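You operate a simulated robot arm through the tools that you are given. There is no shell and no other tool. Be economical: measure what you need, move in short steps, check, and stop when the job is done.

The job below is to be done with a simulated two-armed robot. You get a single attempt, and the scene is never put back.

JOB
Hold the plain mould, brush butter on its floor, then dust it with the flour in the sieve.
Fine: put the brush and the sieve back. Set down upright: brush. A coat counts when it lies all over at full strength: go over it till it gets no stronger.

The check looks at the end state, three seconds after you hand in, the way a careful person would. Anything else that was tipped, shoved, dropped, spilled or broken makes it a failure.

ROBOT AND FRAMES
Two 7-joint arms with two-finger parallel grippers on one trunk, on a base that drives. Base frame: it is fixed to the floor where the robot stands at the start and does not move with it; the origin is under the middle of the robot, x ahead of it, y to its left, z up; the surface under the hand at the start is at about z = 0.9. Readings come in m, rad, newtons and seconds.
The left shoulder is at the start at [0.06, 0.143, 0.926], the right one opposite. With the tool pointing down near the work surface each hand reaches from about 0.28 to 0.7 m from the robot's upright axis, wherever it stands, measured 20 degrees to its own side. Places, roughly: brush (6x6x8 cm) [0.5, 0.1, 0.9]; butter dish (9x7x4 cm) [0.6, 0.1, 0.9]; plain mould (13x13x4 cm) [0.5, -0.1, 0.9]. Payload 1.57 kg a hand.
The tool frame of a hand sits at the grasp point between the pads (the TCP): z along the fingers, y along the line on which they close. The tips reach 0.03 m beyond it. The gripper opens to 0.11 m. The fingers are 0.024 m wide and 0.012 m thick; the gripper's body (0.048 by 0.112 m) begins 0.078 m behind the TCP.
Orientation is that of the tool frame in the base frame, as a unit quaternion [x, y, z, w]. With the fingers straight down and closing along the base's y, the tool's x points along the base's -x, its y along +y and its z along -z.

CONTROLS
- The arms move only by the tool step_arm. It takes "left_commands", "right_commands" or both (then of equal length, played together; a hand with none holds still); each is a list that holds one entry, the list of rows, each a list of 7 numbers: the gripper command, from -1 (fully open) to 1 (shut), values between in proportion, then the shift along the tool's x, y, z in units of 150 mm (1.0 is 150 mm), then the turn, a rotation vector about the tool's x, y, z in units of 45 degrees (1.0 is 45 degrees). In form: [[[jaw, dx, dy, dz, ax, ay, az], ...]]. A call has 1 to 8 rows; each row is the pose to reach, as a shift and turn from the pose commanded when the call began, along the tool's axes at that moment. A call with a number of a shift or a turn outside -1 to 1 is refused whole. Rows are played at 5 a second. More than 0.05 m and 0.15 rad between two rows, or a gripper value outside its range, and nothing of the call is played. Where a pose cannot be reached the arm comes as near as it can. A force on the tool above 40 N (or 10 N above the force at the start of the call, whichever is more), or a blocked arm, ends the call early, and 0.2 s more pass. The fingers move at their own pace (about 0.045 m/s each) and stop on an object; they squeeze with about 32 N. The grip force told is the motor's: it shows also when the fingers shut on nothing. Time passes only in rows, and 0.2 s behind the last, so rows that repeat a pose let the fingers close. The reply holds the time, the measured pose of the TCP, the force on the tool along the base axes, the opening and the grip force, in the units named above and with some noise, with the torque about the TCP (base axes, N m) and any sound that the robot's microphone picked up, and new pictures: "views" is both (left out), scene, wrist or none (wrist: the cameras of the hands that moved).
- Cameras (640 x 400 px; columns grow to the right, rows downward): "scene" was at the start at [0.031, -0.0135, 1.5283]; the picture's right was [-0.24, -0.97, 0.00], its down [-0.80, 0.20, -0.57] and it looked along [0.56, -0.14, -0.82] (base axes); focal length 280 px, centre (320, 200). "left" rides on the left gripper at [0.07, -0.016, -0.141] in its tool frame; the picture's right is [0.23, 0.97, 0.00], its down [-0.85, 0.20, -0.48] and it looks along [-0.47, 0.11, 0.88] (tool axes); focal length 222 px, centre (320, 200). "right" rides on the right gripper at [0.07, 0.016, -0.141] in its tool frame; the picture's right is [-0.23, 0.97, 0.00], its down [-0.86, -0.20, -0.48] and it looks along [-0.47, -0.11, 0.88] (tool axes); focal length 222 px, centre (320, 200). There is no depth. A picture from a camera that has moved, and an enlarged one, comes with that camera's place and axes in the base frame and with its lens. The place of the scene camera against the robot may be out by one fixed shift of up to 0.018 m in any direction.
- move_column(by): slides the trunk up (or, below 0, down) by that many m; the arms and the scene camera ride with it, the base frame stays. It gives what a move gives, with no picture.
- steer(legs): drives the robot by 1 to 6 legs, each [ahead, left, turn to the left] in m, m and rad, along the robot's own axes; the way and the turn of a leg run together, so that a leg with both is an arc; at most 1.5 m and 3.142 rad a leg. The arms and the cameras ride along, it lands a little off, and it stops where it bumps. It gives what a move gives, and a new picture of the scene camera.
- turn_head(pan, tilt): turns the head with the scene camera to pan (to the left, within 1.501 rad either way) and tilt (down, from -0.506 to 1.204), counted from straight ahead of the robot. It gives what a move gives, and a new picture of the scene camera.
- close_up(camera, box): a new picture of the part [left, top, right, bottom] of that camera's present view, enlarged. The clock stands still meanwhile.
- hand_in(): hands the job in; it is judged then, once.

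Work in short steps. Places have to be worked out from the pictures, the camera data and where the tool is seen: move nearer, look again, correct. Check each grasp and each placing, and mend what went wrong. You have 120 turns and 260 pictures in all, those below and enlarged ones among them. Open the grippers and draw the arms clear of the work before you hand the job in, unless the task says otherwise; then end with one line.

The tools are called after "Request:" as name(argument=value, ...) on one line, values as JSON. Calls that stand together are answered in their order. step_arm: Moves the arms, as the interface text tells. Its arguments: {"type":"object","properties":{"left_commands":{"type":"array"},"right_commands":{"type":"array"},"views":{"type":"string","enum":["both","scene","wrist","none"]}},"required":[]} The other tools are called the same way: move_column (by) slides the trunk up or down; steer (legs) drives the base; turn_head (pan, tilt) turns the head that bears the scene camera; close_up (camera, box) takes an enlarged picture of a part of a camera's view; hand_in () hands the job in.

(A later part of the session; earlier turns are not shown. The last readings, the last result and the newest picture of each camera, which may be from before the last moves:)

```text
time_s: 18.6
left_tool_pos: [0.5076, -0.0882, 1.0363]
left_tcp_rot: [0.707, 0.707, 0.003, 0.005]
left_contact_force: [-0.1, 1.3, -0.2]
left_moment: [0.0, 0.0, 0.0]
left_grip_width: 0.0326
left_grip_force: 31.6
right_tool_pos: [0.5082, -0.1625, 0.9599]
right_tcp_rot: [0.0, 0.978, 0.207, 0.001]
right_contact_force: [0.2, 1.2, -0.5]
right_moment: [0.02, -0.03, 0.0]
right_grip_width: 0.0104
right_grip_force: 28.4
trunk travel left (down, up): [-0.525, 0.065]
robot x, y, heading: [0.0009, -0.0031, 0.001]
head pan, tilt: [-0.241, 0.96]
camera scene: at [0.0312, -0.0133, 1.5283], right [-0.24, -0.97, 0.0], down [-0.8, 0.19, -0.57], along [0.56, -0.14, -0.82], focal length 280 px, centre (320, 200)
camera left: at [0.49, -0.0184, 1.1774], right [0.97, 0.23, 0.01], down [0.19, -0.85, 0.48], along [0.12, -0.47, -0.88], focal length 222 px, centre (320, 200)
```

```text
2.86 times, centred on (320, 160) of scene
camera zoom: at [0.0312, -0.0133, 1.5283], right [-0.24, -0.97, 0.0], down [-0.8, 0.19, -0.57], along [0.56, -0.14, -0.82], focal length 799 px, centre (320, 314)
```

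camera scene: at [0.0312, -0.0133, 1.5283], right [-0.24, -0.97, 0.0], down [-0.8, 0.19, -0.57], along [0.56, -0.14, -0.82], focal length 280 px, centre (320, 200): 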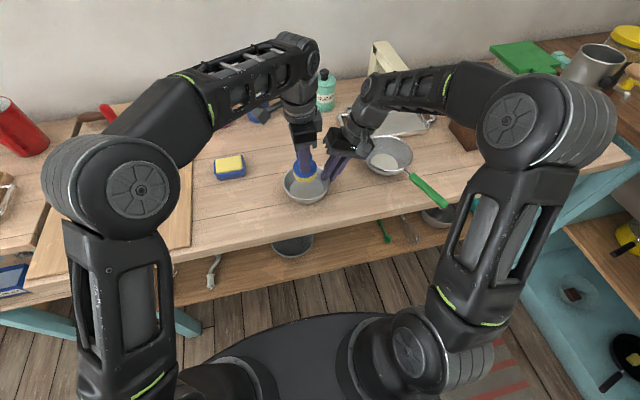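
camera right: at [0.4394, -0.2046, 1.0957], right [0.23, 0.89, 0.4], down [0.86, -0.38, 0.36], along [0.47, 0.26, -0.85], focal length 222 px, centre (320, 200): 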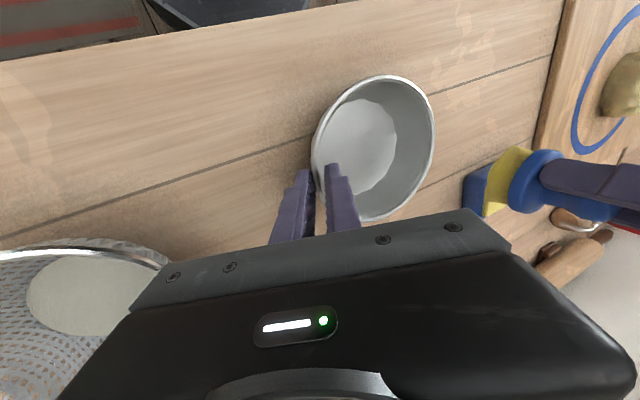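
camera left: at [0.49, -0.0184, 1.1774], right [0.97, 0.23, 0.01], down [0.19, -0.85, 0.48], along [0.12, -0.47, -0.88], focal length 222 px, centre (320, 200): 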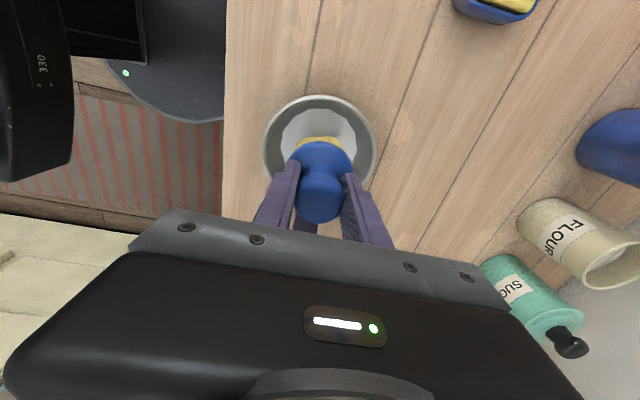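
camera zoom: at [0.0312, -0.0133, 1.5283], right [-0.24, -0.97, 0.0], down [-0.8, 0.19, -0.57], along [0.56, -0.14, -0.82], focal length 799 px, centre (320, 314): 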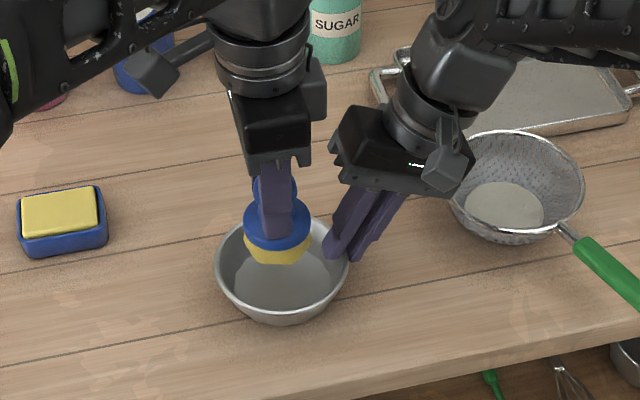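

The brush is centred over the mould. I lower it in, slowing near the floor.

Request:
step_arm(left_commands=[[[1, -0.01, -0.01, 0.12, 0, 0, 0], [1, -0.01, -0.01, 0.24, 0, 0, 0], [1, -0.01, -0.01, 0.34, 0, 0, 0], [1, -0.01, -0.01, 0.39, 0, 0, 0], [1, -0.01, -0.01, 0.42, 0, 0, 0], [1, -0.01, -0.01, 0.44, 0, 0, 0]]])

Request:
close_up(camera="scene", box=[230, 90, 410, 230])

```text
time_s: 20.0
left_tool_pos: [0.5067, -0.0904, 0.9695]
left_tcp_rot: [0.706, 0.708, 0.003, 0.006]
left_contact_force: [0.9, -0.3, 2.5]
left_moment: [0.06, 0.09, -0.01]
left_grip_width: 0.0329
left_grip_force: 31.9
right_tool_pos: [0.5081, -0.1615, 0.9601]
right_tcp_rot: [0.0, 0.978, 0.208, 0.0]
right_contact_force: [0.7, -0.2, -1.8]
right_moment: [-0.24, -0.11, -0.04]
right_grip_width: 0.0105
right_grip_force: 28.7
trunk travel left (down, up): [-0.525, 0.065]
robot x, y, heading: [0.0037, 0.0005, 0.001]
head pan, tilt: [-0.241, 0.96]
camera scene: at [0.031, -0.0134, 1.5284], right [-0.24, -0.97, 0.0], down [-0.8, 0.2, -0.57], along [0.56, -0.14, -0.82], focal length 280 px, centre (320, 200)
camera left: at [0.489, -0.0212, 1.1104], right [0.97, 0.23, 0.01], down [0.19, -0.85, 0.48], along [0.12, -0.47, -0.87], focal length 222 px, centre (320, 200)
```

scene: 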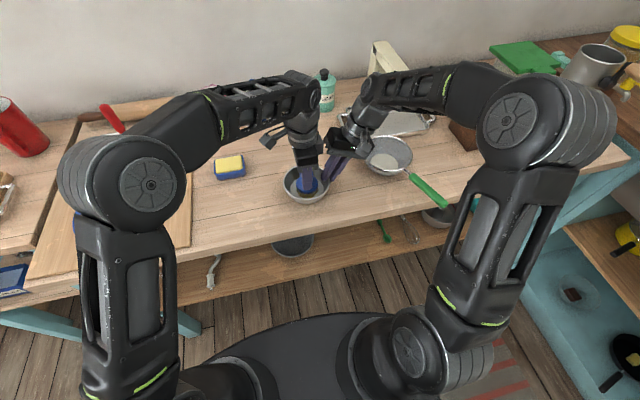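
left: 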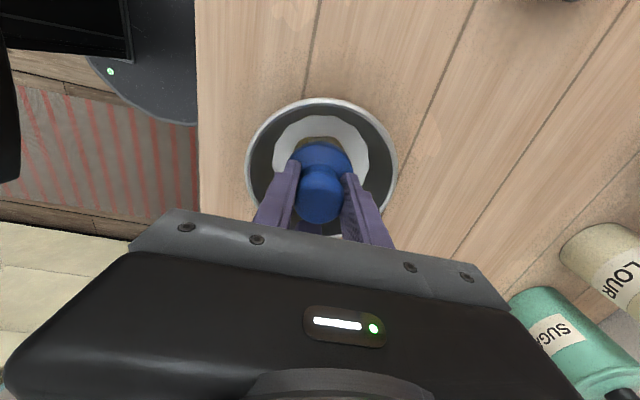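

```text
2.86 times, centred on (320, 160) of scene
camera zoom: at [0.031, -0.0134, 1.5284], right [-0.24, -0.97, 0.0], down [-0.8, 0.2, -0.57], along [0.56, -0.14, -0.82], focal length 799 px, centre (320, 314)
```

zoom: 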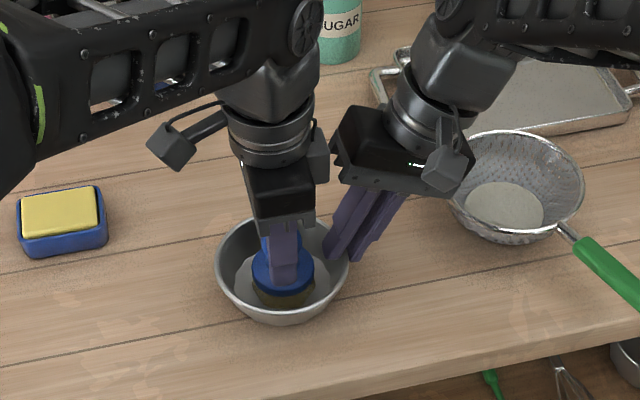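

The brush just touches the floor. I rub in a circle of about 17 mm with light pressure.

Request:
step_arm(left_commands=[[[1, 0.04, 0.013, 0.012, 0, 0, 0], [1, 0.085, 0.013, 0.014, 0, 0, 0], [1, 0.05, 0.095, 0.014, 0, 0, 0], [1, -0.029, 0.125, 0.014, 0, 0, 0], [1, -0.095, 0.095, 0.014, 0, 0, 0], [1, -0.12, 0.013, 0.014, 0, 0, 0], [1, -0.095, -0.07, 0.014, 0, 0, 0], [1, -0.029, -0.1, 0.014, 0, 0, 0]]], views="none")

Request:
close_up(camera="left", box=[230, 80, 410, 220])

```text
time_s: 21.4
left_tool_pos: [0.5172, -0.0996, 0.9691]
left_tcp_rot: [0.701, 0.713, 0.009, 0.005]
left_contact_force: [-2.1, 2.9, 2.8]
left_moment: [-0.14, 0.13, -0.1]
left_grip_width: 0.0329
left_grip_force: 31.9
right_tool_pos: [0.5065, -0.166, 0.9593]
right_tcp_rot: [0.001, 0.979, 0.206, -0.002]
right_contact_force: [1.8, -1.6, 1.8]
right_moment: [0.05, 0.09, -0.03]
right_grip_width: 0.0101
right_grip_force: 28.3
trunk travel left (down, up): [-0.525, 0.065]
robot x, y, heading: [-0.0006, -0.0028, -0.002]
head pan, tilt: [-0.241, 0.96]
stopped in row 6 (left hand): the force on the tool passed its limit at 45 N (the readings are from after the stop); the commanded pose is now the measured one
```

```text
2.86 times, centred on (320, 150) of left
camera zoom: at [0.4977, -0.0313, 1.1103], right [0.97, 0.24, 0.02], down [0.2, -0.85, 0.48], along [0.13, -0.46, -0.88], focal length 635 px, centre (320, 343)
```

zoom: 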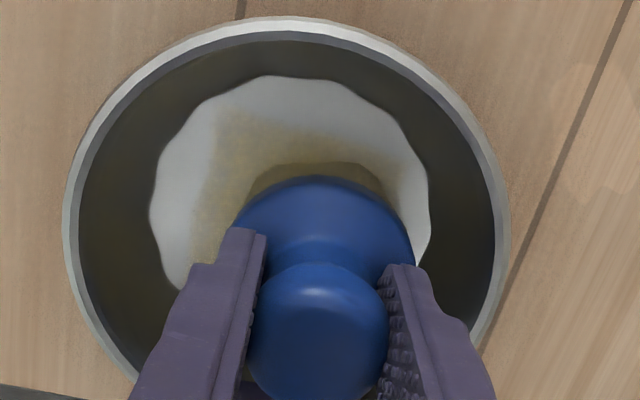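

The brush pushed against the inner finger on the -y side, so I stay on the free half for now. Butter is going on but looks thin. I make more passes over the +y half and the middle.

Request:
step_arm(left_commands=[[[1, 0.011, -0.075, 0.006, 0, 0, 0], [1, 0.011, -0.188, 0.01, 0, 0, 0], [1, 0.084, -0.168, 0.01, 0, 0, 0], [1, 0.131, -0.075, 0.01, 0, 0, 0], [1, 0.084, 0.019, 0.01, 0, 0, 0], [1, 0.011, 0.039, 0.01, 0, 0, 0], [1, 0.077, -0.075, 0.01, 0, 0, 0], [1, 0.024, -0.181, 0.01, 0, 0, 0]]], views="none")

Request:
close_up(camera="left", box=[230, 80, 410, 220])

```text
time_s: 23.2
left_tool_pos: [0.4917, -0.0947, 0.9679]
left_tcp_rot: [0.7, 0.714, 0.013, 0.009]
left_contact_force: [18.5, 6.3, 23.0]
left_moment: [0.35, -0.51, 0.05]
left_grip_width: 0.0329
left_grip_force: 32.5
right_tool_pos: [0.5045, -0.1651, 0.9604]
right_tcp_rot: [-0.001, 0.979, 0.206, -0.003]
right_contact_force: [-9.0, -6.8, 10.3]
right_moment: [-0.42, 0.66, 0.66]
right_grip_width: 0.0104
right_grip_force: 28.6
trunk travel left (down, up): [-0.525, 0.065]
robot x, y, heading: [0.0031, 0.0003, -0.002]
head pan, tilt: [-0.241, 0.96]
```

```text
2.86 times, centred on (320, 150) of left
camera zoom: at [0.4716, -0.0257, 1.1089], right [0.97, 0.25, 0.03], down [0.2, -0.85, 0.48], along [0.14, -0.46, -0.88], focal length 635 px, centre (320, 343)
```

zoom: 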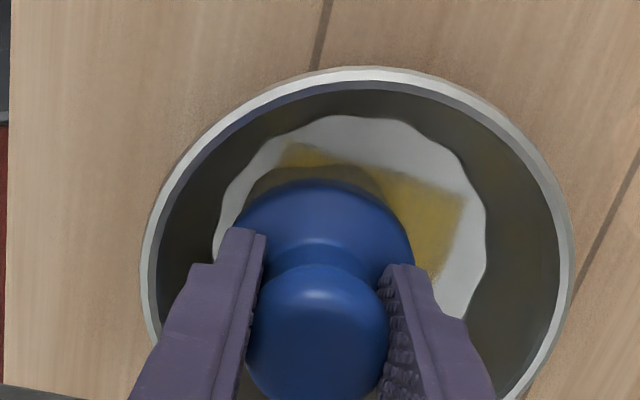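

The coat shows as a square patch of about 61 mm centred on the mould at (0.506, -0.097). The middle is strong, so now I rub around the square's edges, with slightly less pressure.

Request:
step_arm(left_commands=[[[1, -0.047, 0.013, -0.006, 0, 0, 0], [1, -0.053, 0.107, -0.006, 0, 0, 0], [1, -0.047, 0.207, -0.006, 0, 0, 0], [1, 0.04, 0.207, -0.006, 0, 0, 0], [1, 0.08, 0.187, -0.006, 0, 0, 0], [1, 0.087, 0.107, -0.006, 0, 0, 0], [1, 0.073, 0.02, -0.006, 0, 0, 0], [1, 0.0, 0.013, -0.006, 0, 0, 0]]], views="none")

Request:
close_up(camera="left", box=[230, 80, 410, 220])

```text
time_s: 23.8
left_tool_pos: [0.4965, -0.1039, 0.9667]
left_tcp_rot: [0.703, 0.711, 0.008, 0.001]
left_contact_force: [0.1, 1.7, 7.1]
left_moment: [-0.03, 0.18, -0.11]
left_grip_width: 0.033
left_grip_force: 31.8
right_tool_pos: [0.5082, -0.1695, 0.9608]
right_tcp_rot: [0.005, 0.979, 0.205, 0.003]
right_contact_force: [-4.2, -3.3, 8.3]
right_moment: [-0.1, 0.24, 0.3]
right_grip_width: 0.0101
right_grip_force: 28.7
trunk travel left (down, up): [-0.525, 0.065]
robot x, y, heading: [-0.0015, -0.0015, -0.002]
head pan, tilt: [-0.241, 0.96]
stopped in row 3 (left hand): the force on the tool passed its limit at 48 N (the readings are from after the stop); the commanded pose is now the measured one
```

```text
2.86 times, centred on (320, 150) of left
camera zoom: at [0.4797, -0.0356, 1.1094], right [0.97, 0.24, 0.01], down [0.2, -0.86, 0.47], along [0.12, -0.46, -0.88], focal length 635 px, centre (320, 343)
```

zoom: 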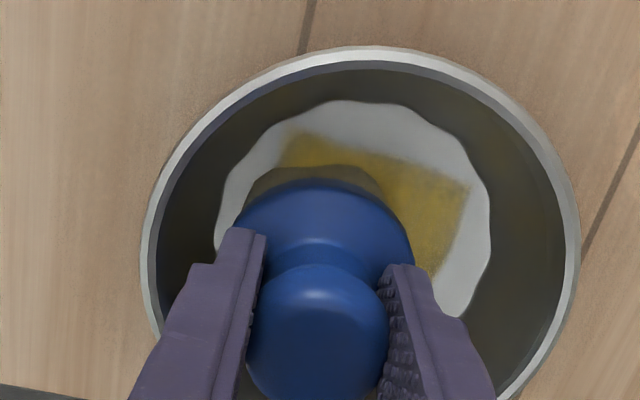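

Pushing toward -y meets resistance and drags the mould. I raise the brush out to look at the whole coat.

Request:
step_arm(left_commands=[[[1, 0, 0, -0.1, 0, 0, 0], [1, 0, 0, -0.25, 0, 0, 0], [1, 0, 0, -0.45, 0, 0, 0], [1, 0.2, 0, -0.5, 0, 0, 0], [1, 0.4, 0, -0.5, 0, 0, 0], [1, 0.6, 0, -0.5, 0, 0, 0], [1, 0.6, 0, -0.5, 0, 0, 0]]], views="none")

Request:
close_up(camera="right", box=[280, 50, 480, 240])

Request:
close_up(camera="scene", box=[230, 120, 390, 220])

```text
time_s: 25.4
left_tool_pos: [0.4943, -0.0187, 1.0412]
left_tcp_rot: [0.703, 0.711, 0.008, -0.001]
left_contact_force: [0.5, 0.0, -1.7]
left_moment: [-0.01, -0.02, 0.02]
left_grip_width: 0.0331
left_grip_force: 31.9
right_tool_pos: [0.5085, -0.1718, 0.9603]
right_tcp_rot: [0.006, 0.979, 0.204, 0.004]
right_contact_force: [1.2, -4.1, 11.8]
right_moment: [-0.01, -0.04, -0.03]
right_grip_width: 0.0098
right_grip_force: 28.4
trunk travel left (down, up): [-0.525, 0.065]
robot x, y, heading: [-0.0022, -0.001, -0.003]
head pan, tilt: [-0.241, 0.96]
```

```text
2.11 times, centred on (380, 145) of right
camera zoom: at [0.4396, -0.2114, 1.0957], right [0.24, 0.89, 0.39], down [0.85, -0.38, 0.36], along [0.47, 0.25, -0.85], focal length 468 px, centre (194, 316)
```

zoom: 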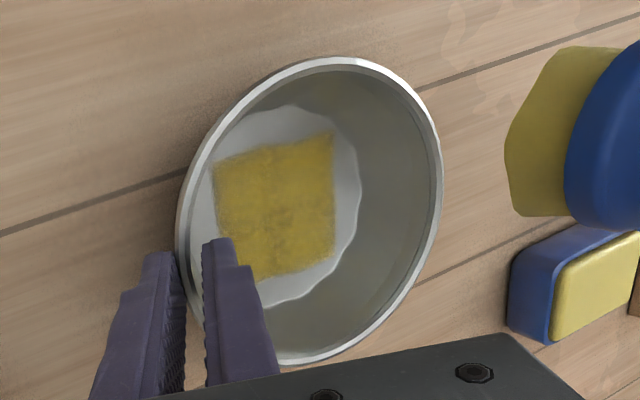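

```text
4.00 times, centred on (310, 170) of scene
camera zoom: at [0.03, -0.0135, 1.5284], right [-0.24, -0.97, 0.0], down [-0.8, 0.2, -0.57], along [0.56, -0.14, -0.82], focal length 1119 px, centre (360, 320)
```

zoom: 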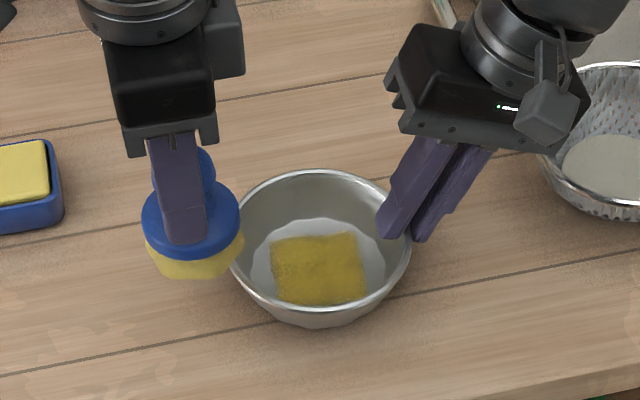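

The square is nearly covered all over, only a little uneven toward -y. I go back for another pass.

Request:
step_arm(left_commands=[[[1, -0.2, 0.03, 0, 0, 0, 0], [1, -0.4, 0.07, 0, 0, 0, 0], [1, -0.54, 0.105, 0, 0, 0, 0], [1, -0.54, 0.105, 0.13, 0, 0, 0], [1, -0.54, 0.105, 0.27, 0, 0, 0], [1, -0.54, 0.105, 0.38, 0, 0, 0], [1, -0.54, 0.105, 0.44, 0, 0, 0], [1, -0.54, 0.105, 0.465, 0, 0, 0]]], views="none")

Request:
close_up(camera="left", box=[230, 80, 410, 220])

Request:
close_up(camera="right", box=[240, 50, 440, 240])

```text
time_s: 27.2
left_tool_pos: [0.5143, -0.0943, 0.9707]
left_tcp_rot: [0.704, 0.71, 0.008, 0.0]
left_contact_force: [-0.2, -0.2, -0.6]
left_moment: [-0.01, 0.0, -0.01]
left_grip_width: 0.033
left_grip_force: 31.7
right_tool_pos: [0.5091, -0.1697, 0.9588]
right_tcp_rot: [0.005, 0.979, 0.203, 0.003]
right_contact_force: [0.4, -1.2, 9.9]
right_moment: [0.11, -0.09, -0.02]
right_grip_width: 0.0099
right_grip_force: 28.8
trunk travel left (down, up): [-0.525, 0.065]
robot x, y, heading: [0.0011, 0.0011, 0.004]
head pan, tilt: [-0.241, 0.96]
```

```text
2.86 times, centred on (320, 150) of left
camera zoom: at [0.4964, -0.0263, 1.1133], right [0.97, 0.24, 0.01], down [0.2, -0.86, 0.47], along [0.12, -0.45, -0.88], focal length 635 px, centre (320, 343)
```

zoom: 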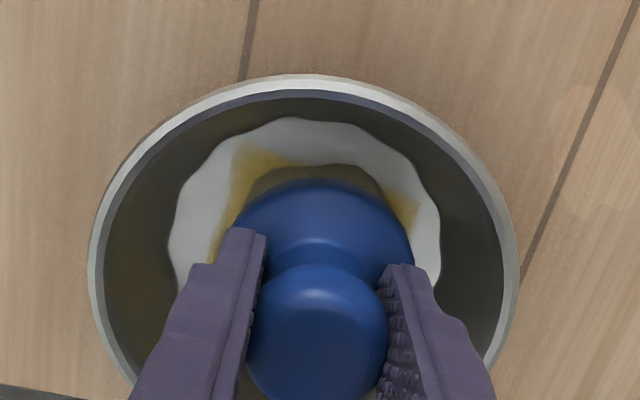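

```text
2.11 times, centred on (340, 145) of right
camera zoom: at [0.4396, -0.2112, 1.0956], right [0.24, 0.89, 0.39], down [0.85, -0.38, 0.36], along [0.47, 0.25, -0.85], focal length 468 px, centre (278, 316)
```

zoom: 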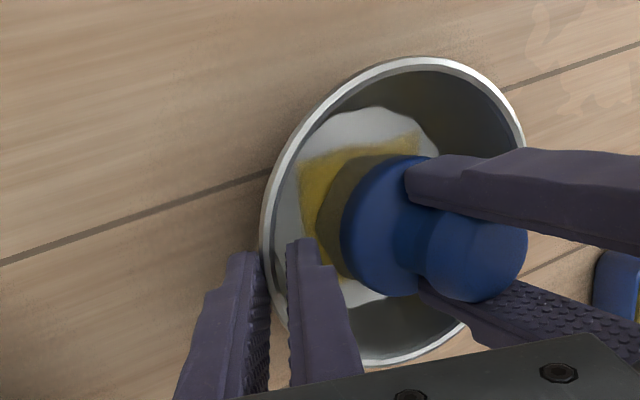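

There's a small gap left to the inner finger. I rub gently around the edges again, in small steps.

Request:
step_arm(left_commands=[[[1, -0.025, -0.029, 0.01, 0, 0, 0], [1, -0.038, 0.065, 0.012, 0, 0, 0], [1, -0.075, 0.065, 0.012, 0, 0, 0], [1, -0.085, -0.029, 0.012, 0, 0, 0], [1, -0.075, -0.122, 0.012, 0, 0, 0], [1, -0.025, -0.122, 0.012, 0, 0, 0], [1, 0.029, -0.109, 0.012, 0, 0, 0], [1, 0.042, -0.029, 0.012, 0, 0, 0]]], views="none")

Request:
close_up(camera="right", box=[240, 50, 440, 240])

```text
time_s: 29.0
left_tool_pos: [0.5088, -0.0892, 0.9724]
left_tcp_rot: [0.704, 0.71, 0.007, -0.001]
left_contact_force: [-0.4, -2.6, 3.5]
left_moment: [0.04, 0.12, 0.07]
left_grip_width: 0.0331
left_grip_force: 31.6
right_tool_pos: [0.5089, -0.1701, 0.9602]
right_tcp_rot: [0.005, 0.979, 0.204, 0.003]
right_contact_force: [-0.7, 3.5, 3.1]
right_moment: [-0.19, -0.02, -0.12]
right_grip_width: 0.0099
right_grip_force: 28.4
trunk travel left (down, up): [-0.525, 0.065]
robot x, y, heading: [-0.0045, -0.0027, 0.003]
head pan, tilt: [-0.241, 0.96]
```

```text
2.11 times, centred on (340, 145) of right
camera zoom: at [0.4395, -0.2104, 1.0954], right [0.24, 0.89, 0.39], down [0.85, -0.38, 0.36], along [0.47, 0.25, -0.85], focal length 468 px, centre (278, 316)
```

zoom: 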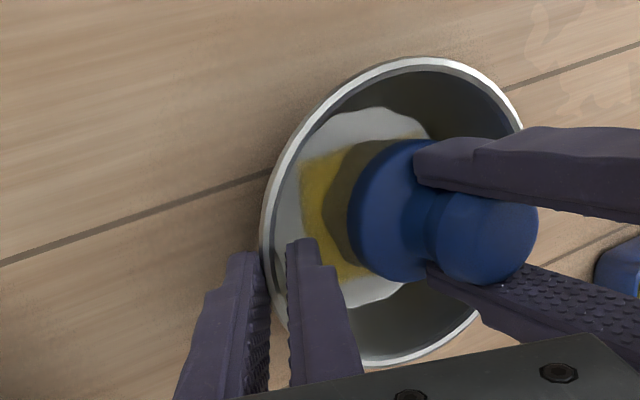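

That pass went cleanly. I lift and compare the coat.

Request:
step_arm(left_commands=[[[1, 0, 0, -0.15, 0, 0, 0], [1, 0, 0, -0.3, 0, 0, 0], [1, 0, 0, -0.45, 0, 0, 0], [1, 0.2, 0, -0.47, 0, 0, 0], [1, 0.4, 0, -0.47, 0, 0, 0], [1, 0.5, 0, -0.47, 0, 0, 0]]], views="none")

Request:
close_up(camera="right", box=[300, 70, 420, 210])

Request:
close_up(camera="scene", box=[270, 150, 350, 210])

```text
time_s: 30.4
left_tool_pos: [0.509, -0.0133, 1.0425]
left_tcp_rot: [0.703, 0.711, 0.008, -0.001]
left_contact_force: [0.8, 0.0, -0.9]
left_moment: [0.0, -0.01, 0.02]
left_grip_width: 0.033
left_grip_force: 32.3
right_tool_pos: [0.5097, -0.1705, 0.96]
right_tcp_rot: [0.005, 0.979, 0.203, 0.003]
right_contact_force: [-0.1, -0.9, 3.6]
right_moment: [0.0, -0.04, 0.01]
right_grip_width: 0.0099
right_grip_force: 28.4
trunk travel left (down, up): [-0.525, 0.065]
robot x, y, heading: [-0.0053, -0.0001, -0.001]
head pan, tilt: [-0.241, 0.96]
```

```text
2.86 times, centred on (360, 140) of right
camera zoom: at [0.4399, -0.2115, 1.0954], right [0.24, 0.89, 0.39], down [0.85, -0.38, 0.36], along [0.47, 0.24, -0.85], focal length 635 px, centre (206, 371)
```

zoom: 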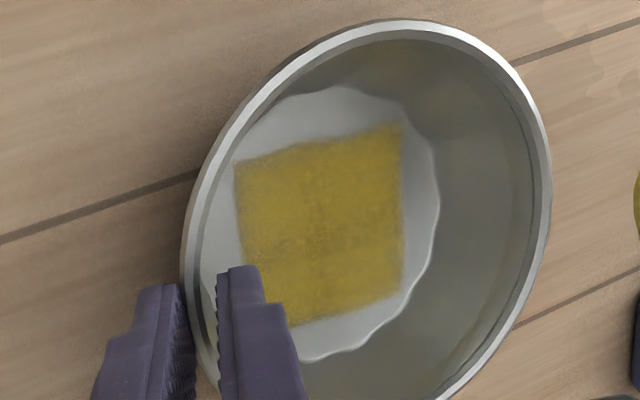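

```text
6.67 times, centred on (310, 180) of scene
camera zoom: at [0.0306, -0.0132, 1.5283], right [-0.24, -0.97, 0.0], down [-0.8, 0.19, -0.57], along [0.56, -0.14, -0.82], focal length 1865 px, centre (387, 333)
```

zoom: 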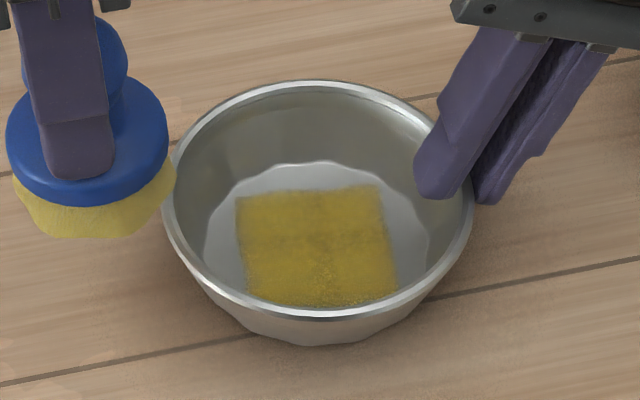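

Almost uniform, with the edges slightly lighter. I make one more, wider pass.

Request:
step_arm(left_commands=[[[1, -0.2, 0, 0, 0, 0, 0], [1, -0.4, 0, 0, 0, 0, 0], [1, -0.565, 0.01, 0, 0, 0, 0], [1, -0.565, 0.01, 0.13, 0, 0, 0], [1, -0.565, 0.01, 0.27, 0, 0, 0], [1, -0.565, 0.01, 0.38, 0, 0, 0], [1, -0.565, 0.01, 0.45, 0, 0, 0], [1, -0.565, 0.01, 0.49, 0, 0, 0]]], views="none")

```text
time_s: 32.2
left_tool_pos: [0.5095, -0.1003, 0.967]
left_tcp_rot: [0.704, 0.711, 0.008, 0.001]
left_contact_force: [-0.9, 0.3, 10.6]
left_moment: [0.04, 0.36, 0.0]
left_grip_width: 0.0331
left_grip_force: 31.7
right_tool_pos: [0.5083, -0.1698, 0.9608]
right_tcp_rot: [0.005, 0.979, 0.204, 0.004]
right_contact_force: [1.6, 4.0, 3.4]
right_moment: [-0.2, -0.41, -0.08]
right_grip_width: 0.0103
right_grip_force: 28.4
trunk travel left (down, up): [-0.525, 0.065]
robot x, y, heading: [0.001, -0.0034, -0.001]
head pan, tilt: [-0.241, 0.96]
```

Request:
step_arm(left_commands=[[[1, 0, 0.117, -0.004, 0, 0, 0], [1, -0.065, 0.11, -0.004, 0, 0, 0], [1, -0.07, 0, -0.004, 0, 0, 0], [1, -0.065, -0.103, -0.004, 0, 0, 0], [1, 0, -0.11, -0.004, 0, 0, 0], [1, 0.067, -0.097, -0.004, 0, 0, 0], [1, 0.087, 0, -0.004, 0, 0, 0], [1, 0.067, 0.103, -0.004, 0, 0, 0]]], views="none")

```text
time_s: 34.0
left_tool_pos: [0.523, -0.0879, 0.9666]
left_tcp_rot: [0.704, 0.71, 0.006, -0.002]
left_contact_force: [-12.7, -4.6, 14.4]
left_moment: [-0.42, 1.04, -0.15]
left_grip_width: 0.0329
left_grip_force: 32.4
right_tool_pos: [0.5104, -0.1705, 0.9602]
right_tcp_rot: [0.007, 0.979, 0.202, 0.006]
right_contact_force: [12.0, 7.2, 0.6]
right_moment: [-0.3, -0.73, -0.73]
right_grip_width: 0.0104
right_grip_force: 28.2
trunk travel left (down, up): [-0.525, 0.065]
robot x, y, heading: [0.0015, 0.0, 0.001]
head pan, tilt: [-0.241, 0.96]
```

That wide pass ran with 10–20 N and no stop. I lift and check.

Request:
step_arm(left_commands=[[[1, 0, -0.05, -0.15, 0, 0, 0], [1, 0, -0.05, -0.3, 0, 0, 0], [1, 0, -0.05, -0.45, 0, 0, 0], [1, 0.2, -0.05, -0.48, 0, 0, 0], [1, 0.4, -0.05, -0.48, 0, 0, 0], [1, 0.5, -0.05, -0.48, 0, 0, 0]]], views="none")

Request:
close_up(camera="right", box=[300, 70, 420, 210])

Request:
close_up(camera="scene", box=[270, 150, 350, 210])

```text
time_s: 35.4
left_tool_pos: [0.5164, -0.0142, 1.0396]
left_tcp_rot: [0.703, 0.711, 0.007, 0.0]
left_contact_force: [0.8, -0.3, -0.3]
left_moment: [0.01, -0.03, -0.01]
left_grip_width: 0.0327
left_grip_force: 31.8
right_tool_pos: [0.5087, -0.1702, 0.9595]
right_tcp_rot: [0.005, 0.979, 0.204, 0.002]
right_contact_force: [0.3, 0.0, -0.2]
right_moment: [-0.03, 0.04, 0.02]
right_grip_width: 0.0094
right_grip_force: 27.8
trunk travel left (down, up): [-0.525, 0.065]
robot x, y, heading: [0.0035, 0.0027, 0.002]
head pan, tilt: [-0.241, 0.96]
```

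```text
2.86 times, centred on (360, 140) of right
camera zoom: at [0.44, -0.211, 1.0949], right [0.24, 0.89, 0.39], down [0.85, -0.38, 0.36], along [0.47, 0.25, -0.85], focal length 635 px, centre (206, 371)
```

zoom: 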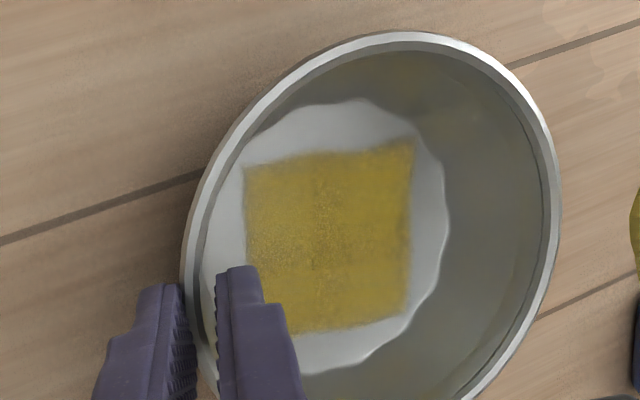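

```text
6.67 times, centred on (310, 180) of scene
camera zoom: at [0.0309, -0.0131, 1.5283], right [-0.24, -0.97, 0.0], down [-0.8, 0.19, -0.57], along [0.56, -0.14, -0.82], focal length 1865 px, centre (387, 333)
```

zoom: 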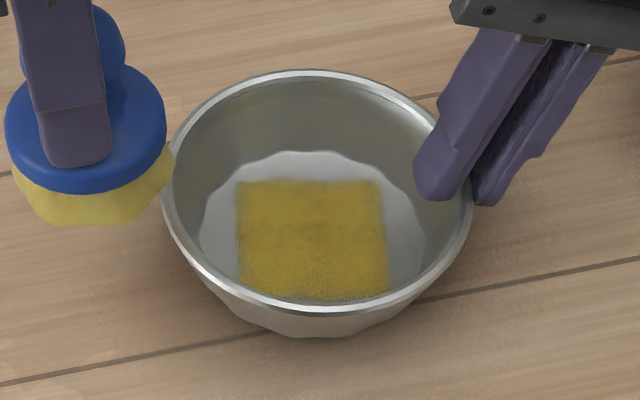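

The coat looks even. To make sure the brush wasn't simply running dry, I reload it with butter and make one more pass.

Request:
step_arm(left_commands=[[[1, 0.1, 0.1, 0, 0, 0, 0], [1, 0.25, 0.22, 0, 0, 0, 0], [1, 0.4, 0.34, 0, 0, 0, 0], [1, 0.55, 0.46, 0, 0, 0, 0], [1, 0.7, 0.58, 0, 0, 0, 0], [1, 0.804, 0.68, 0.06, 0, 0, 0], [1, 0.804, 0.68, 0.12, 0, 0, 0], [1, 0.804, 0.68, 0.17, 0, 0, 0]]])

Request:
close_up(camera="scene", box=[170, 90, 330, 210])

```text
time_s: 37.2
left_tool_pos: [0.6201, 0.1069, 1.0167]
left_tcp_rot: [0.703, 0.711, 0.006, 0.0]
left_contact_force: [0.0, 0.4, -1.2]
left_moment: [0.0, 0.02, 0.01]
left_grip_width: 0.0327
left_grip_force: 32.5
left hand out of reach, approached as far as the arm can: row 6
right_tool_pos: [0.5095, -0.1705, 0.9592]
right_tcp_rot: [0.006, 0.979, 0.203, 0.003]
right_contact_force: [0.1, 0.1, -1.1]
right_moment: [-0.09, 0.0, 0.01]
right_grip_width: 0.0093
right_grip_force: 27.4
trunk travel left (down, up): [-0.525, 0.065]
robot x, y, heading: [0.0005, 0.0023, 0.001]
head pan, tilt: [-0.241, 0.96]
camera scene: at [0.0308, -0.0131, 1.5283], right [-0.24, -0.97, 0.0], down [-0.8, 0.19, -0.57], along [0.56, -0.14, -0.82], focal length 280 px, centre (320, 200)
camera left: at [0.6024, 0.1761, 1.1586], right [0.97, 0.24, 0.01], down [0.2, -0.86, 0.47], along [0.12, -0.46, -0.88], focal length 222 px, centre (320, 200)
```

scene: 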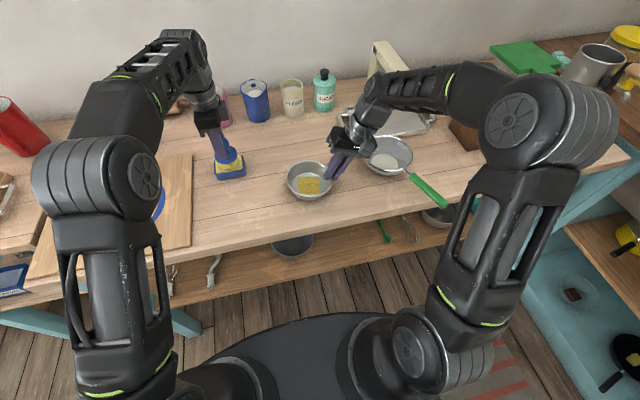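
left: 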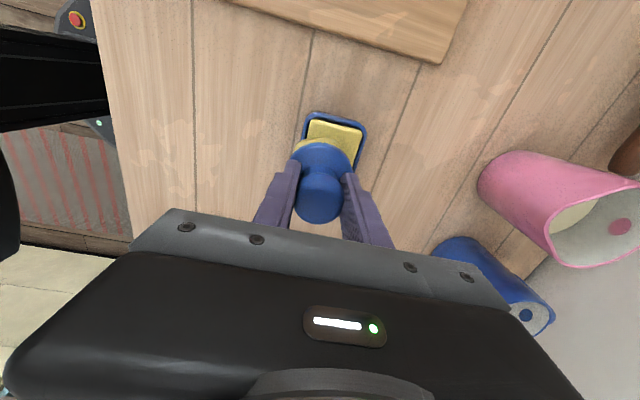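

```text
3.33 times, centred on (250, 150) of scene
camera zoom: at [0.0308, -0.0131, 1.5283], right [-0.24, -0.97, 0.0], down [-0.8, 0.19, -0.57], along [0.56, -0.14, -0.82], focal length 932 px, centre (553, 367)
```

zoom: 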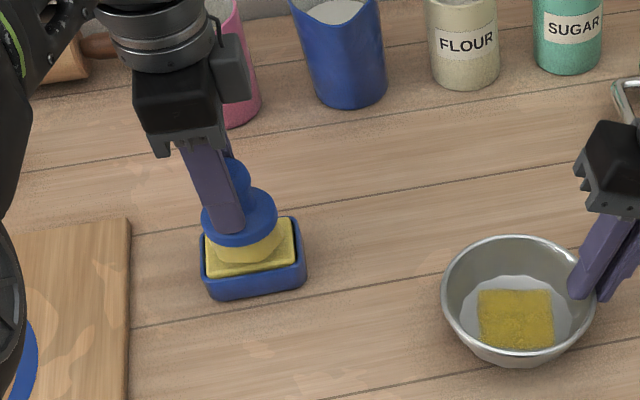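

Request:
step_arm(left_commands=[[[1, 0, 0.02, 0.05, 0, 0, 0], [1, 0, 0.02, 0.09, 0, 0, 0], [1, 0, 0.02, 0.115, 0, 0, 0], [1, 0, 0.02, 0.13, 0, 0, 0], [1, 0, 0.02, 0.13, 0, 0, 0]]], views="none")

Request:
close_up(camera="scene", box=[170, 90, 330, 210])

```text
time_s: 38.4
left_tool_pos: [0.6233, 0.107, 0.9994]
left_tcp_rot: [0.704, 0.711, 0.008, 0.001]
left_contact_force: [1.0, 2.6, 10.5]
left_moment: [-0.05, 0.16, -0.02]
left_grip_width: 0.0332
left_grip_force: 32.2
right_tool_pos: [0.5095, -0.1697, 0.9605]
right_tcp_rot: [0.006, 0.979, 0.204, 0.003]
right_contact_force: [-0.3, -0.4, -0.9]
right_moment: [-0.09, -0.01, -0.01]
right_grip_width: 0.0095
right_grip_force: 28.5
trunk travel left (down, up): [-0.525, 0.065]
robot x, y, heading: [-0.0005, 0.0022, 0.002]
head pan, tilt: [-0.241, 0.96]
```

```text
3.33 times, centred on (250, 150) of scene
camera zoom: at [0.03, -0.0128, 1.5285], right [-0.24, -0.97, 0.0], down [-0.8, 0.19, -0.57], along [0.56, -0.14, -0.82], focal length 932 px, centre (553, 367)
```

zoom: 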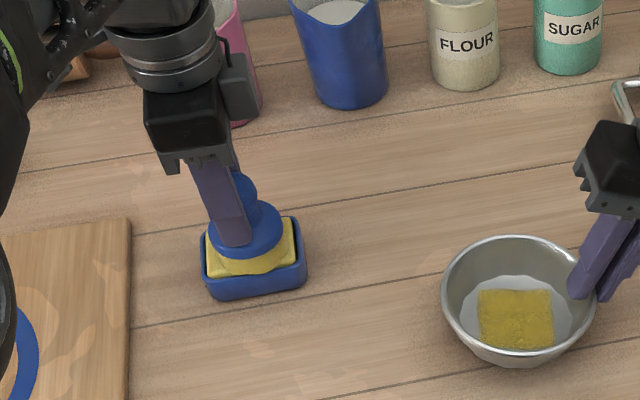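

Contact is made and the brush is loaded. Back to the mould.

Request:
step_arm(left_commands=[[[1, 0, 0, -0.12, 0, 0, 0], [1, 0, 0, -0.26, 0, 0, 0], [1, -0.12, -0.12, -0.29, 0, 0, 0], [1, -0.3, -0.27, -0.29, 0, 0, 0], [1, -0.48, -0.42, -0.29, 0, 0, 0], [1, -0.66, -0.57, -0.29, 0, 0, 0], [1, -0.84, -0.72, -0.29, 0, 0, 0], [1, -0.95, -0.75, -0.29, 0, 0, 0]]], views="none")

```text
time_s: 40.2
left_tool_pos: [0.5093, -0.0381, 1.0379]
left_tcp_rot: [0.703, 0.711, 0.007, -0.001]
left_contact_force: [-0.1, -0.2, -0.5]
left_moment: [0.01, 0.0, 0.02]
left_grip_width: 0.0327
left_grip_force: 32.3
left hand out of reach, approached as far as the arm can: row 2
right_tool_pos: [0.5094, -0.1712, 0.9591]
right_tcp_rot: [0.006, 0.979, 0.203, 0.002]
right_contact_force: [0.1, -0.2, 0.2]
right_moment: [-0.05, 0.01, 0.01]
right_grip_width: 0.0091
right_grip_force: 27.6
trunk travel left (down, up): [-0.525, 0.065]
robot x, y, heading: [-0.0011, -0.0015, -0.0]
head pan, tilt: [-0.241, 0.96]
```

Request:
step_arm(left_commands=[[[1, -0.2, 0.02, 0, 0, 0, 0], [1, -0.393, 0.045, 0, 0, 0, 0], [1, -0.393, 0.045, 0.13, 0, 0, 0], [1, -0.393, 0.045, 0.27, 0, 0, 0], [1, -0.393, 0.045, 0.37, 0, 0, 0], [1, -0.393, 0.045, 0.43, 0, 0, 0], [1, -0.393, 0.045, 0.46, 0, 0, 0]]], views="none")

Request:
close_up(camera="left", box=[230, 80, 410, 220])

```text
time_s: 41.8
left_tool_pos: [0.5185, -0.0936, 0.9692]
left_tcp_rot: [0.703, 0.711, 0.008, 0.001]
left_contact_force: [0.1, -2.6, 7.4]
left_moment: [-0.06, -0.2, -0.08]
left_grip_width: 0.0328
left_grip_force: 32.2
right_tool_pos: [0.5096, -0.1688, 0.96]
right_tcp_rot: [0.004, 0.979, 0.205, 0.004]
right_contact_force: [3.2, 5.8, 2.9]
right_moment: [0.0, 0.33, -0.16]
right_grip_width: 0.0097
right_grip_force: 28.3
trunk travel left (down, up): [-0.525, 0.065]
robot x, y, heading: [0.004, 0.001, 0.003]
head pan, tilt: [-0.241, 0.96]
```

```text
2.86 times, centred on (320, 150) of left
camera zoom: at [0.5006, -0.0261, 1.1113], right [0.97, 0.24, 0.01], down [0.2, -0.86, 0.47], along [0.12, -0.46, -0.88], focal length 635 px, centre (320, 343)
```

zoom: 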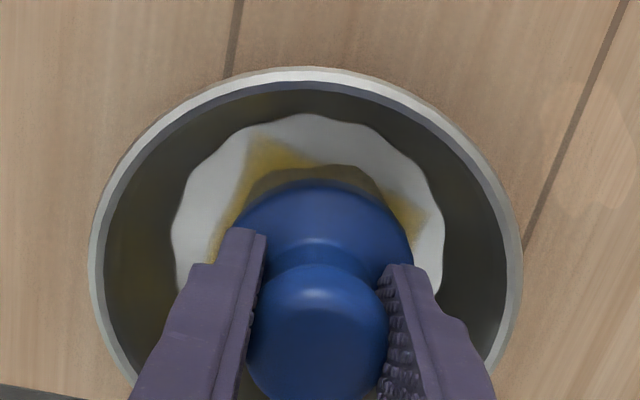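

Request:
step_arm(left_commands=[[[1, -0.043, 0.11, 0, 0, 0, 0], [1, -0.103, 0.103, 0, 0, 0, 0], [1, -0.109, 0, 0, 0, 0, 0], [1, -0.096, -0.11, 0, 0, 0, 0], [1, -0.03, -0.117, 0, 0, 0, 0], [1, 0.037, -0.097, 0, 0, 0, 0], [1, 0.05, 0, 0, 0, 0, 0], [1, 0.03, 0.097, 0, 0, 0, 0]]], views="none")

Request:
step_arm(left_commands=[[[1, -0.06, -0.06, -0.01, 0, 0, 0], [1, -0.06, -0.097, -0.1, 0, 0, 0], [1, -0.06, -0.097, -0.25, 0, 0, 0], [1, -0.06, -0.097, -0.45, 0, 0, 0], [1, 0.2, -0.097, -0.48, 0, 0, 0], [1, 0.45, -0.097, -0.48, 0, 0, 0], [1, 0.55, -0.097, -0.48, 0, 0, 0]]], views="none")

Request:
close_up(camera="right", box=[300, 70, 420, 210])

Request:
close_up(camera="scene", box=[270, 150, 350, 210])

```text
time_s: 43.6
left_tool_pos: [0.5306, -0.0931, 0.9686]
left_tcp_rot: [0.706, 0.708, 0.004, -0.001]
left_contact_force: [-16.4, -8.9, 6.6]
left_moment: [-0.41, 1.03, 0.07]
left_grip_width: 0.0331
left_grip_force: 32.2
right_tool_pos: [0.5109, -0.1706, 0.9598]
right_tcp_rot: [0.007, 0.979, 0.204, 0.005]
right_contact_force: [14.9, 8.8, -0.9]
right_moment: [-0.21, -0.64, -1.11]
right_grip_width: 0.0098
right_grip_force: 28.0
trunk travel left (down, up): [-0.525, 0.065]
robot x, y, heading: [-0.0018, 0.0024, 0.003]
head pan, tilt: [-0.241, 0.96]
```

```text
time_s: 45.2
left_tool_pos: [0.518, -0.0082, 1.0412]
left_tcp_rot: [0.703, 0.711, 0.008, -0.001]
left_contact_force: [-0.3, 0.4, -0.5]
left_moment: [0.01, 0.0, 0.0]
left_grip_width: 0.033
left_grip_force: 32.0
right_tool_pos: [0.508, -0.171, 0.9603]
right_tcp_rot: [0.005, 0.979, 0.204, 0.002]
right_contact_force: [0.0, -4.0, 9.5]
right_moment: [-0.05, 0.05, -0.01]
right_grip_width: 0.0093
right_grip_force: 27.6
trunk travel left (down, up): [-0.525, 0.065]
robot x, y, heading: [-0.0001, 0.0016, -0.004]
head pan, tilt: [-0.241, 0.96]
```

```text
2.86 times, centred on (360, 140) of right
camera zoom: at [0.4394, -0.2117, 1.0954], right [0.24, 0.89, 0.39], down [0.85, -0.38, 0.36], along [0.47, 0.25, -0.85], focal length 635 px, centre (206, 371)
```

zoom: 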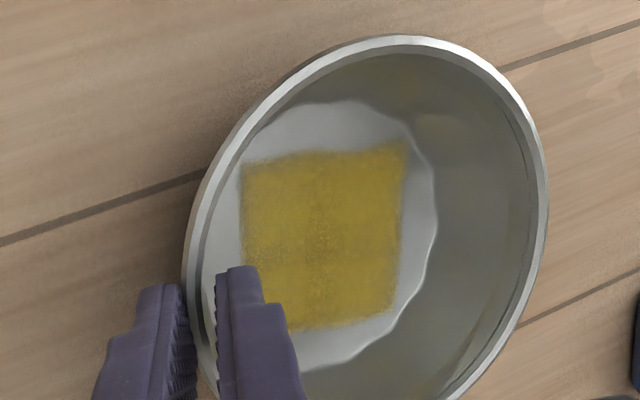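

```text
6.67 times, centred on (310, 180) of scene
camera zoom: at [0.0301, -0.0136, 1.5283], right [-0.24, -0.97, 0.0], down [-0.8, 0.2, -0.57], along [0.56, -0.14, -0.82], focal length 1865 px, centre (387, 333)
```

zoom: 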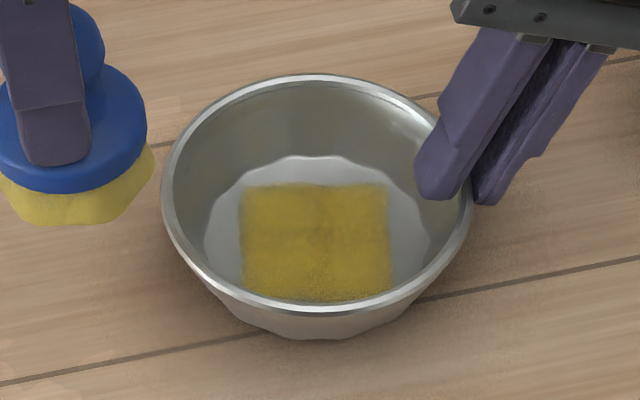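

The coat is unchanged by the reload, so it's at full strength. Now I carry the brush back to its spot near (0.476, 0.124).

Request:
step_arm(left_commands=[[[1, 0.15, -0.05, 0, 0, 0, 0], [1, 0.3, -0.1, 0, 0, 0, 0], [1, 0.45, -0.15, 0, 0, 0, 0], [1, 0.6, -0.2, 0, 0, 0, 0], [1, 0.75, -0.24, 0, 0, 0, 0], [1, 0.881, -0.26, 0.1, 0, 0, 0], [1, 0.881, -0.26, 0.25, 0, 0, 0], [1, 0.881, -0.26, 0.38, 0, 0, 0]]])

Request:
close_up(camera="right", box=[420, 0, 640, 150])

```text
time_s: 47.0
left_tool_pos: [0.4801, 0.1261, 0.9853]
left_tcp_rot: [0.704, 0.71, 0.007, -0.001]
left_contact_force: [0.1, -0.2, -0.9]
left_moment: [-0.03, -0.05, -0.01]
left_grip_width: 0.0329
left_grip_force: 32.1
right_tool_pos: [0.5099, -0.1712, 0.9598]
right_tcp_rot: [0.004, 0.979, 0.204, 0.003]
right_contact_force: [-1.2, 0.4, 3.4]
right_moment: [0.05, 0.12, 0.02]
right_grip_width: 0.0092
right_grip_force: 27.8
trunk travel left (down, up): [-0.525, 0.065]
robot x, y, heading: [-0.0014, -0.0022, 0.003]
head pan, tilt: [-0.241, 0.96]
camera scene: at [0.0304, -0.0131, 1.5284], right [-0.24, -0.97, 0.0], down [-0.8, 0.19, -0.57], along [0.56, -0.14, -0.82], focal length 280 px, centre (320, 200)
camera left: at [0.4613, 0.193, 1.1271], right [0.97, 0.24, 0.01], down [0.2, -0.86, 0.47], along [0.12, -0.46, -0.88], focal length 222 px, centre (320, 200)
```

scene: 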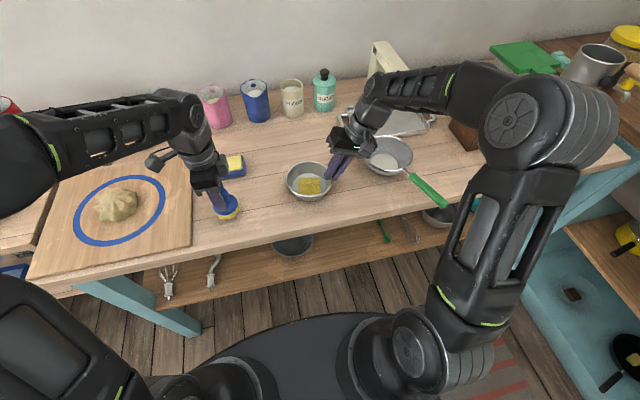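
left: 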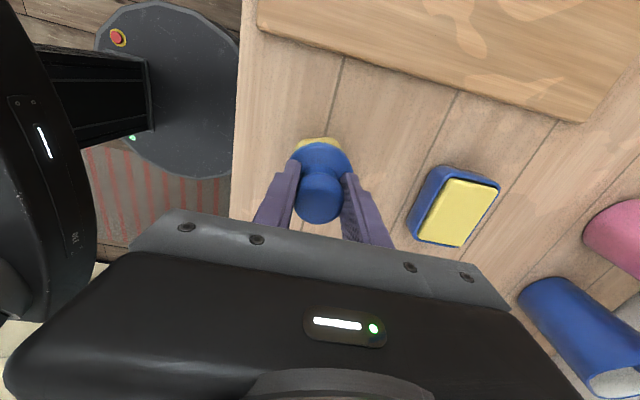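

```text
2.67 times, centred on (530, 75) of right
camera zoom: at [0.4397, -0.211, 1.0954], right [0.24, 0.89, 0.39], down [0.85, -0.38, 0.36], along [0.47, 0.25, -0.85], focal length 592 px, centre (-240, 533)
```

zoom: 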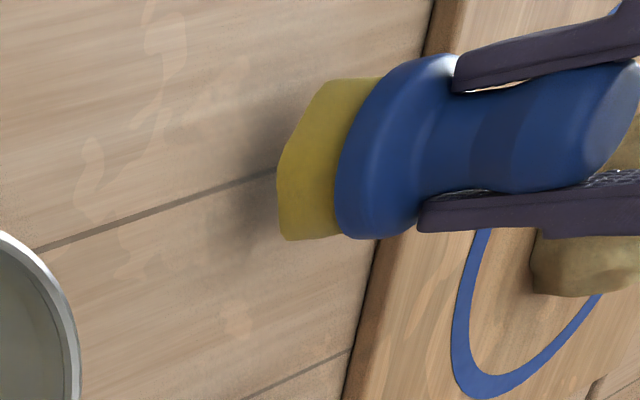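

Request:
step_arm(left_commands=[[[1, -0.013, -0.027, 0.06, 0, 0, 0], [1, -0.013, -0.027, 0.1, 0, 0, 0], [1, -0.013, -0.027, 0.125, 0, 0, 0], [1, -0.013, -0.027, 0.14, 0, 0, 0], [1, -0.013, -0.027, 0.14, 0, 0, 0]]], views="none")

Request:
close_up(camera="right", box=[420, 0, 640, 150])

```text
time_s: 48.2
left_tool_pos: [0.4742, 0.1233, 0.9654]
left_tcp_rot: [0.703, 0.711, 0.007, 0.0]
left_contact_force: [-0.4, 0.3, -0.1]
left_moment: [0.0, 0.0, 0.01]
left_grip_width: 0.0327
left_grip_force: 31.3
right_tool_pos: [0.5098, -0.1698, 0.9605]
right_tcp_rot: [0.005, 0.979, 0.204, 0.003]
right_contact_force: [-0.7, 0.5, 2.7]
right_moment: [0.04, 0.09, 0.05]
right_grip_width: 0.009
right_grip_force: 27.4
trunk travel left (down, up): [-0.525, 0.065]
robot x, y, heading: [0.0008, 0.0011, 0.004]
head pan, tilt: [-0.241, 0.96]
```

```text
2.67 times, centred on (530, 75) of right
camera zoom: at [0.4399, -0.2111, 1.0953], right [0.24, 0.89, 0.39], down [0.85, -0.38, 0.36], along [0.47, 0.25, -0.85], focal length 592 px, centre (-240, 533)
```

zoom: 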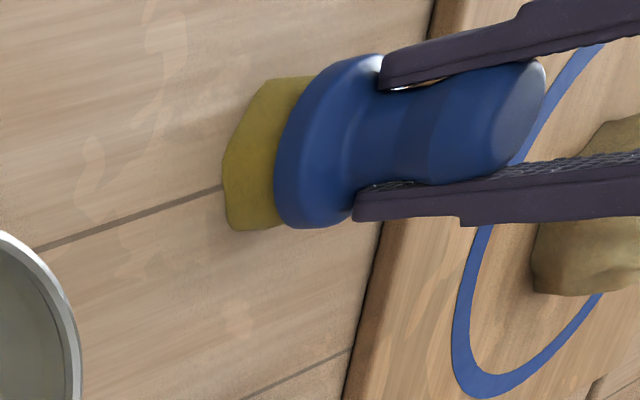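

Not touching yet. I lower in millimetres until contact.

Request:
step_arm(left_commands=[[[1, 0, 0, 0.007, 0, 0, 0], [1, 0, 0, 0.014, 0, 0, 0], [1, 0, 0, 0.02, 0, 0, 0], [1, 0, 0, 0.02, 0, 0, 0]]], views="none")

```text
time_s: 49.2
left_tool_pos: [0.4737, 0.124, 0.9637]
left_tcp_rot: [0.703, 0.711, 0.01, 0.002]
left_contact_force: [1.8, 4.9, 39.4]
left_moment: [-0.34, 0.82, -0.07]
left_grip_width: 0.0328
left_grip_force: 32.3
right_tool_pos: [0.5068, -0.1705, 0.9613]
right_tcp_rot: [0.005, 0.979, 0.204, 0.003]
right_contact_force: [0.1, -0.1, -1.4]
right_moment: [-0.08, 0.0, -0.01]
right_grip_width: 0.0092
right_grip_force: 28.0
trunk travel left (down, up): [-0.525, 0.065]
robot x, y, heading: [-0.0015, -0.0013, 0.003]
head pan, tilt: [-0.241, 0.96]
```

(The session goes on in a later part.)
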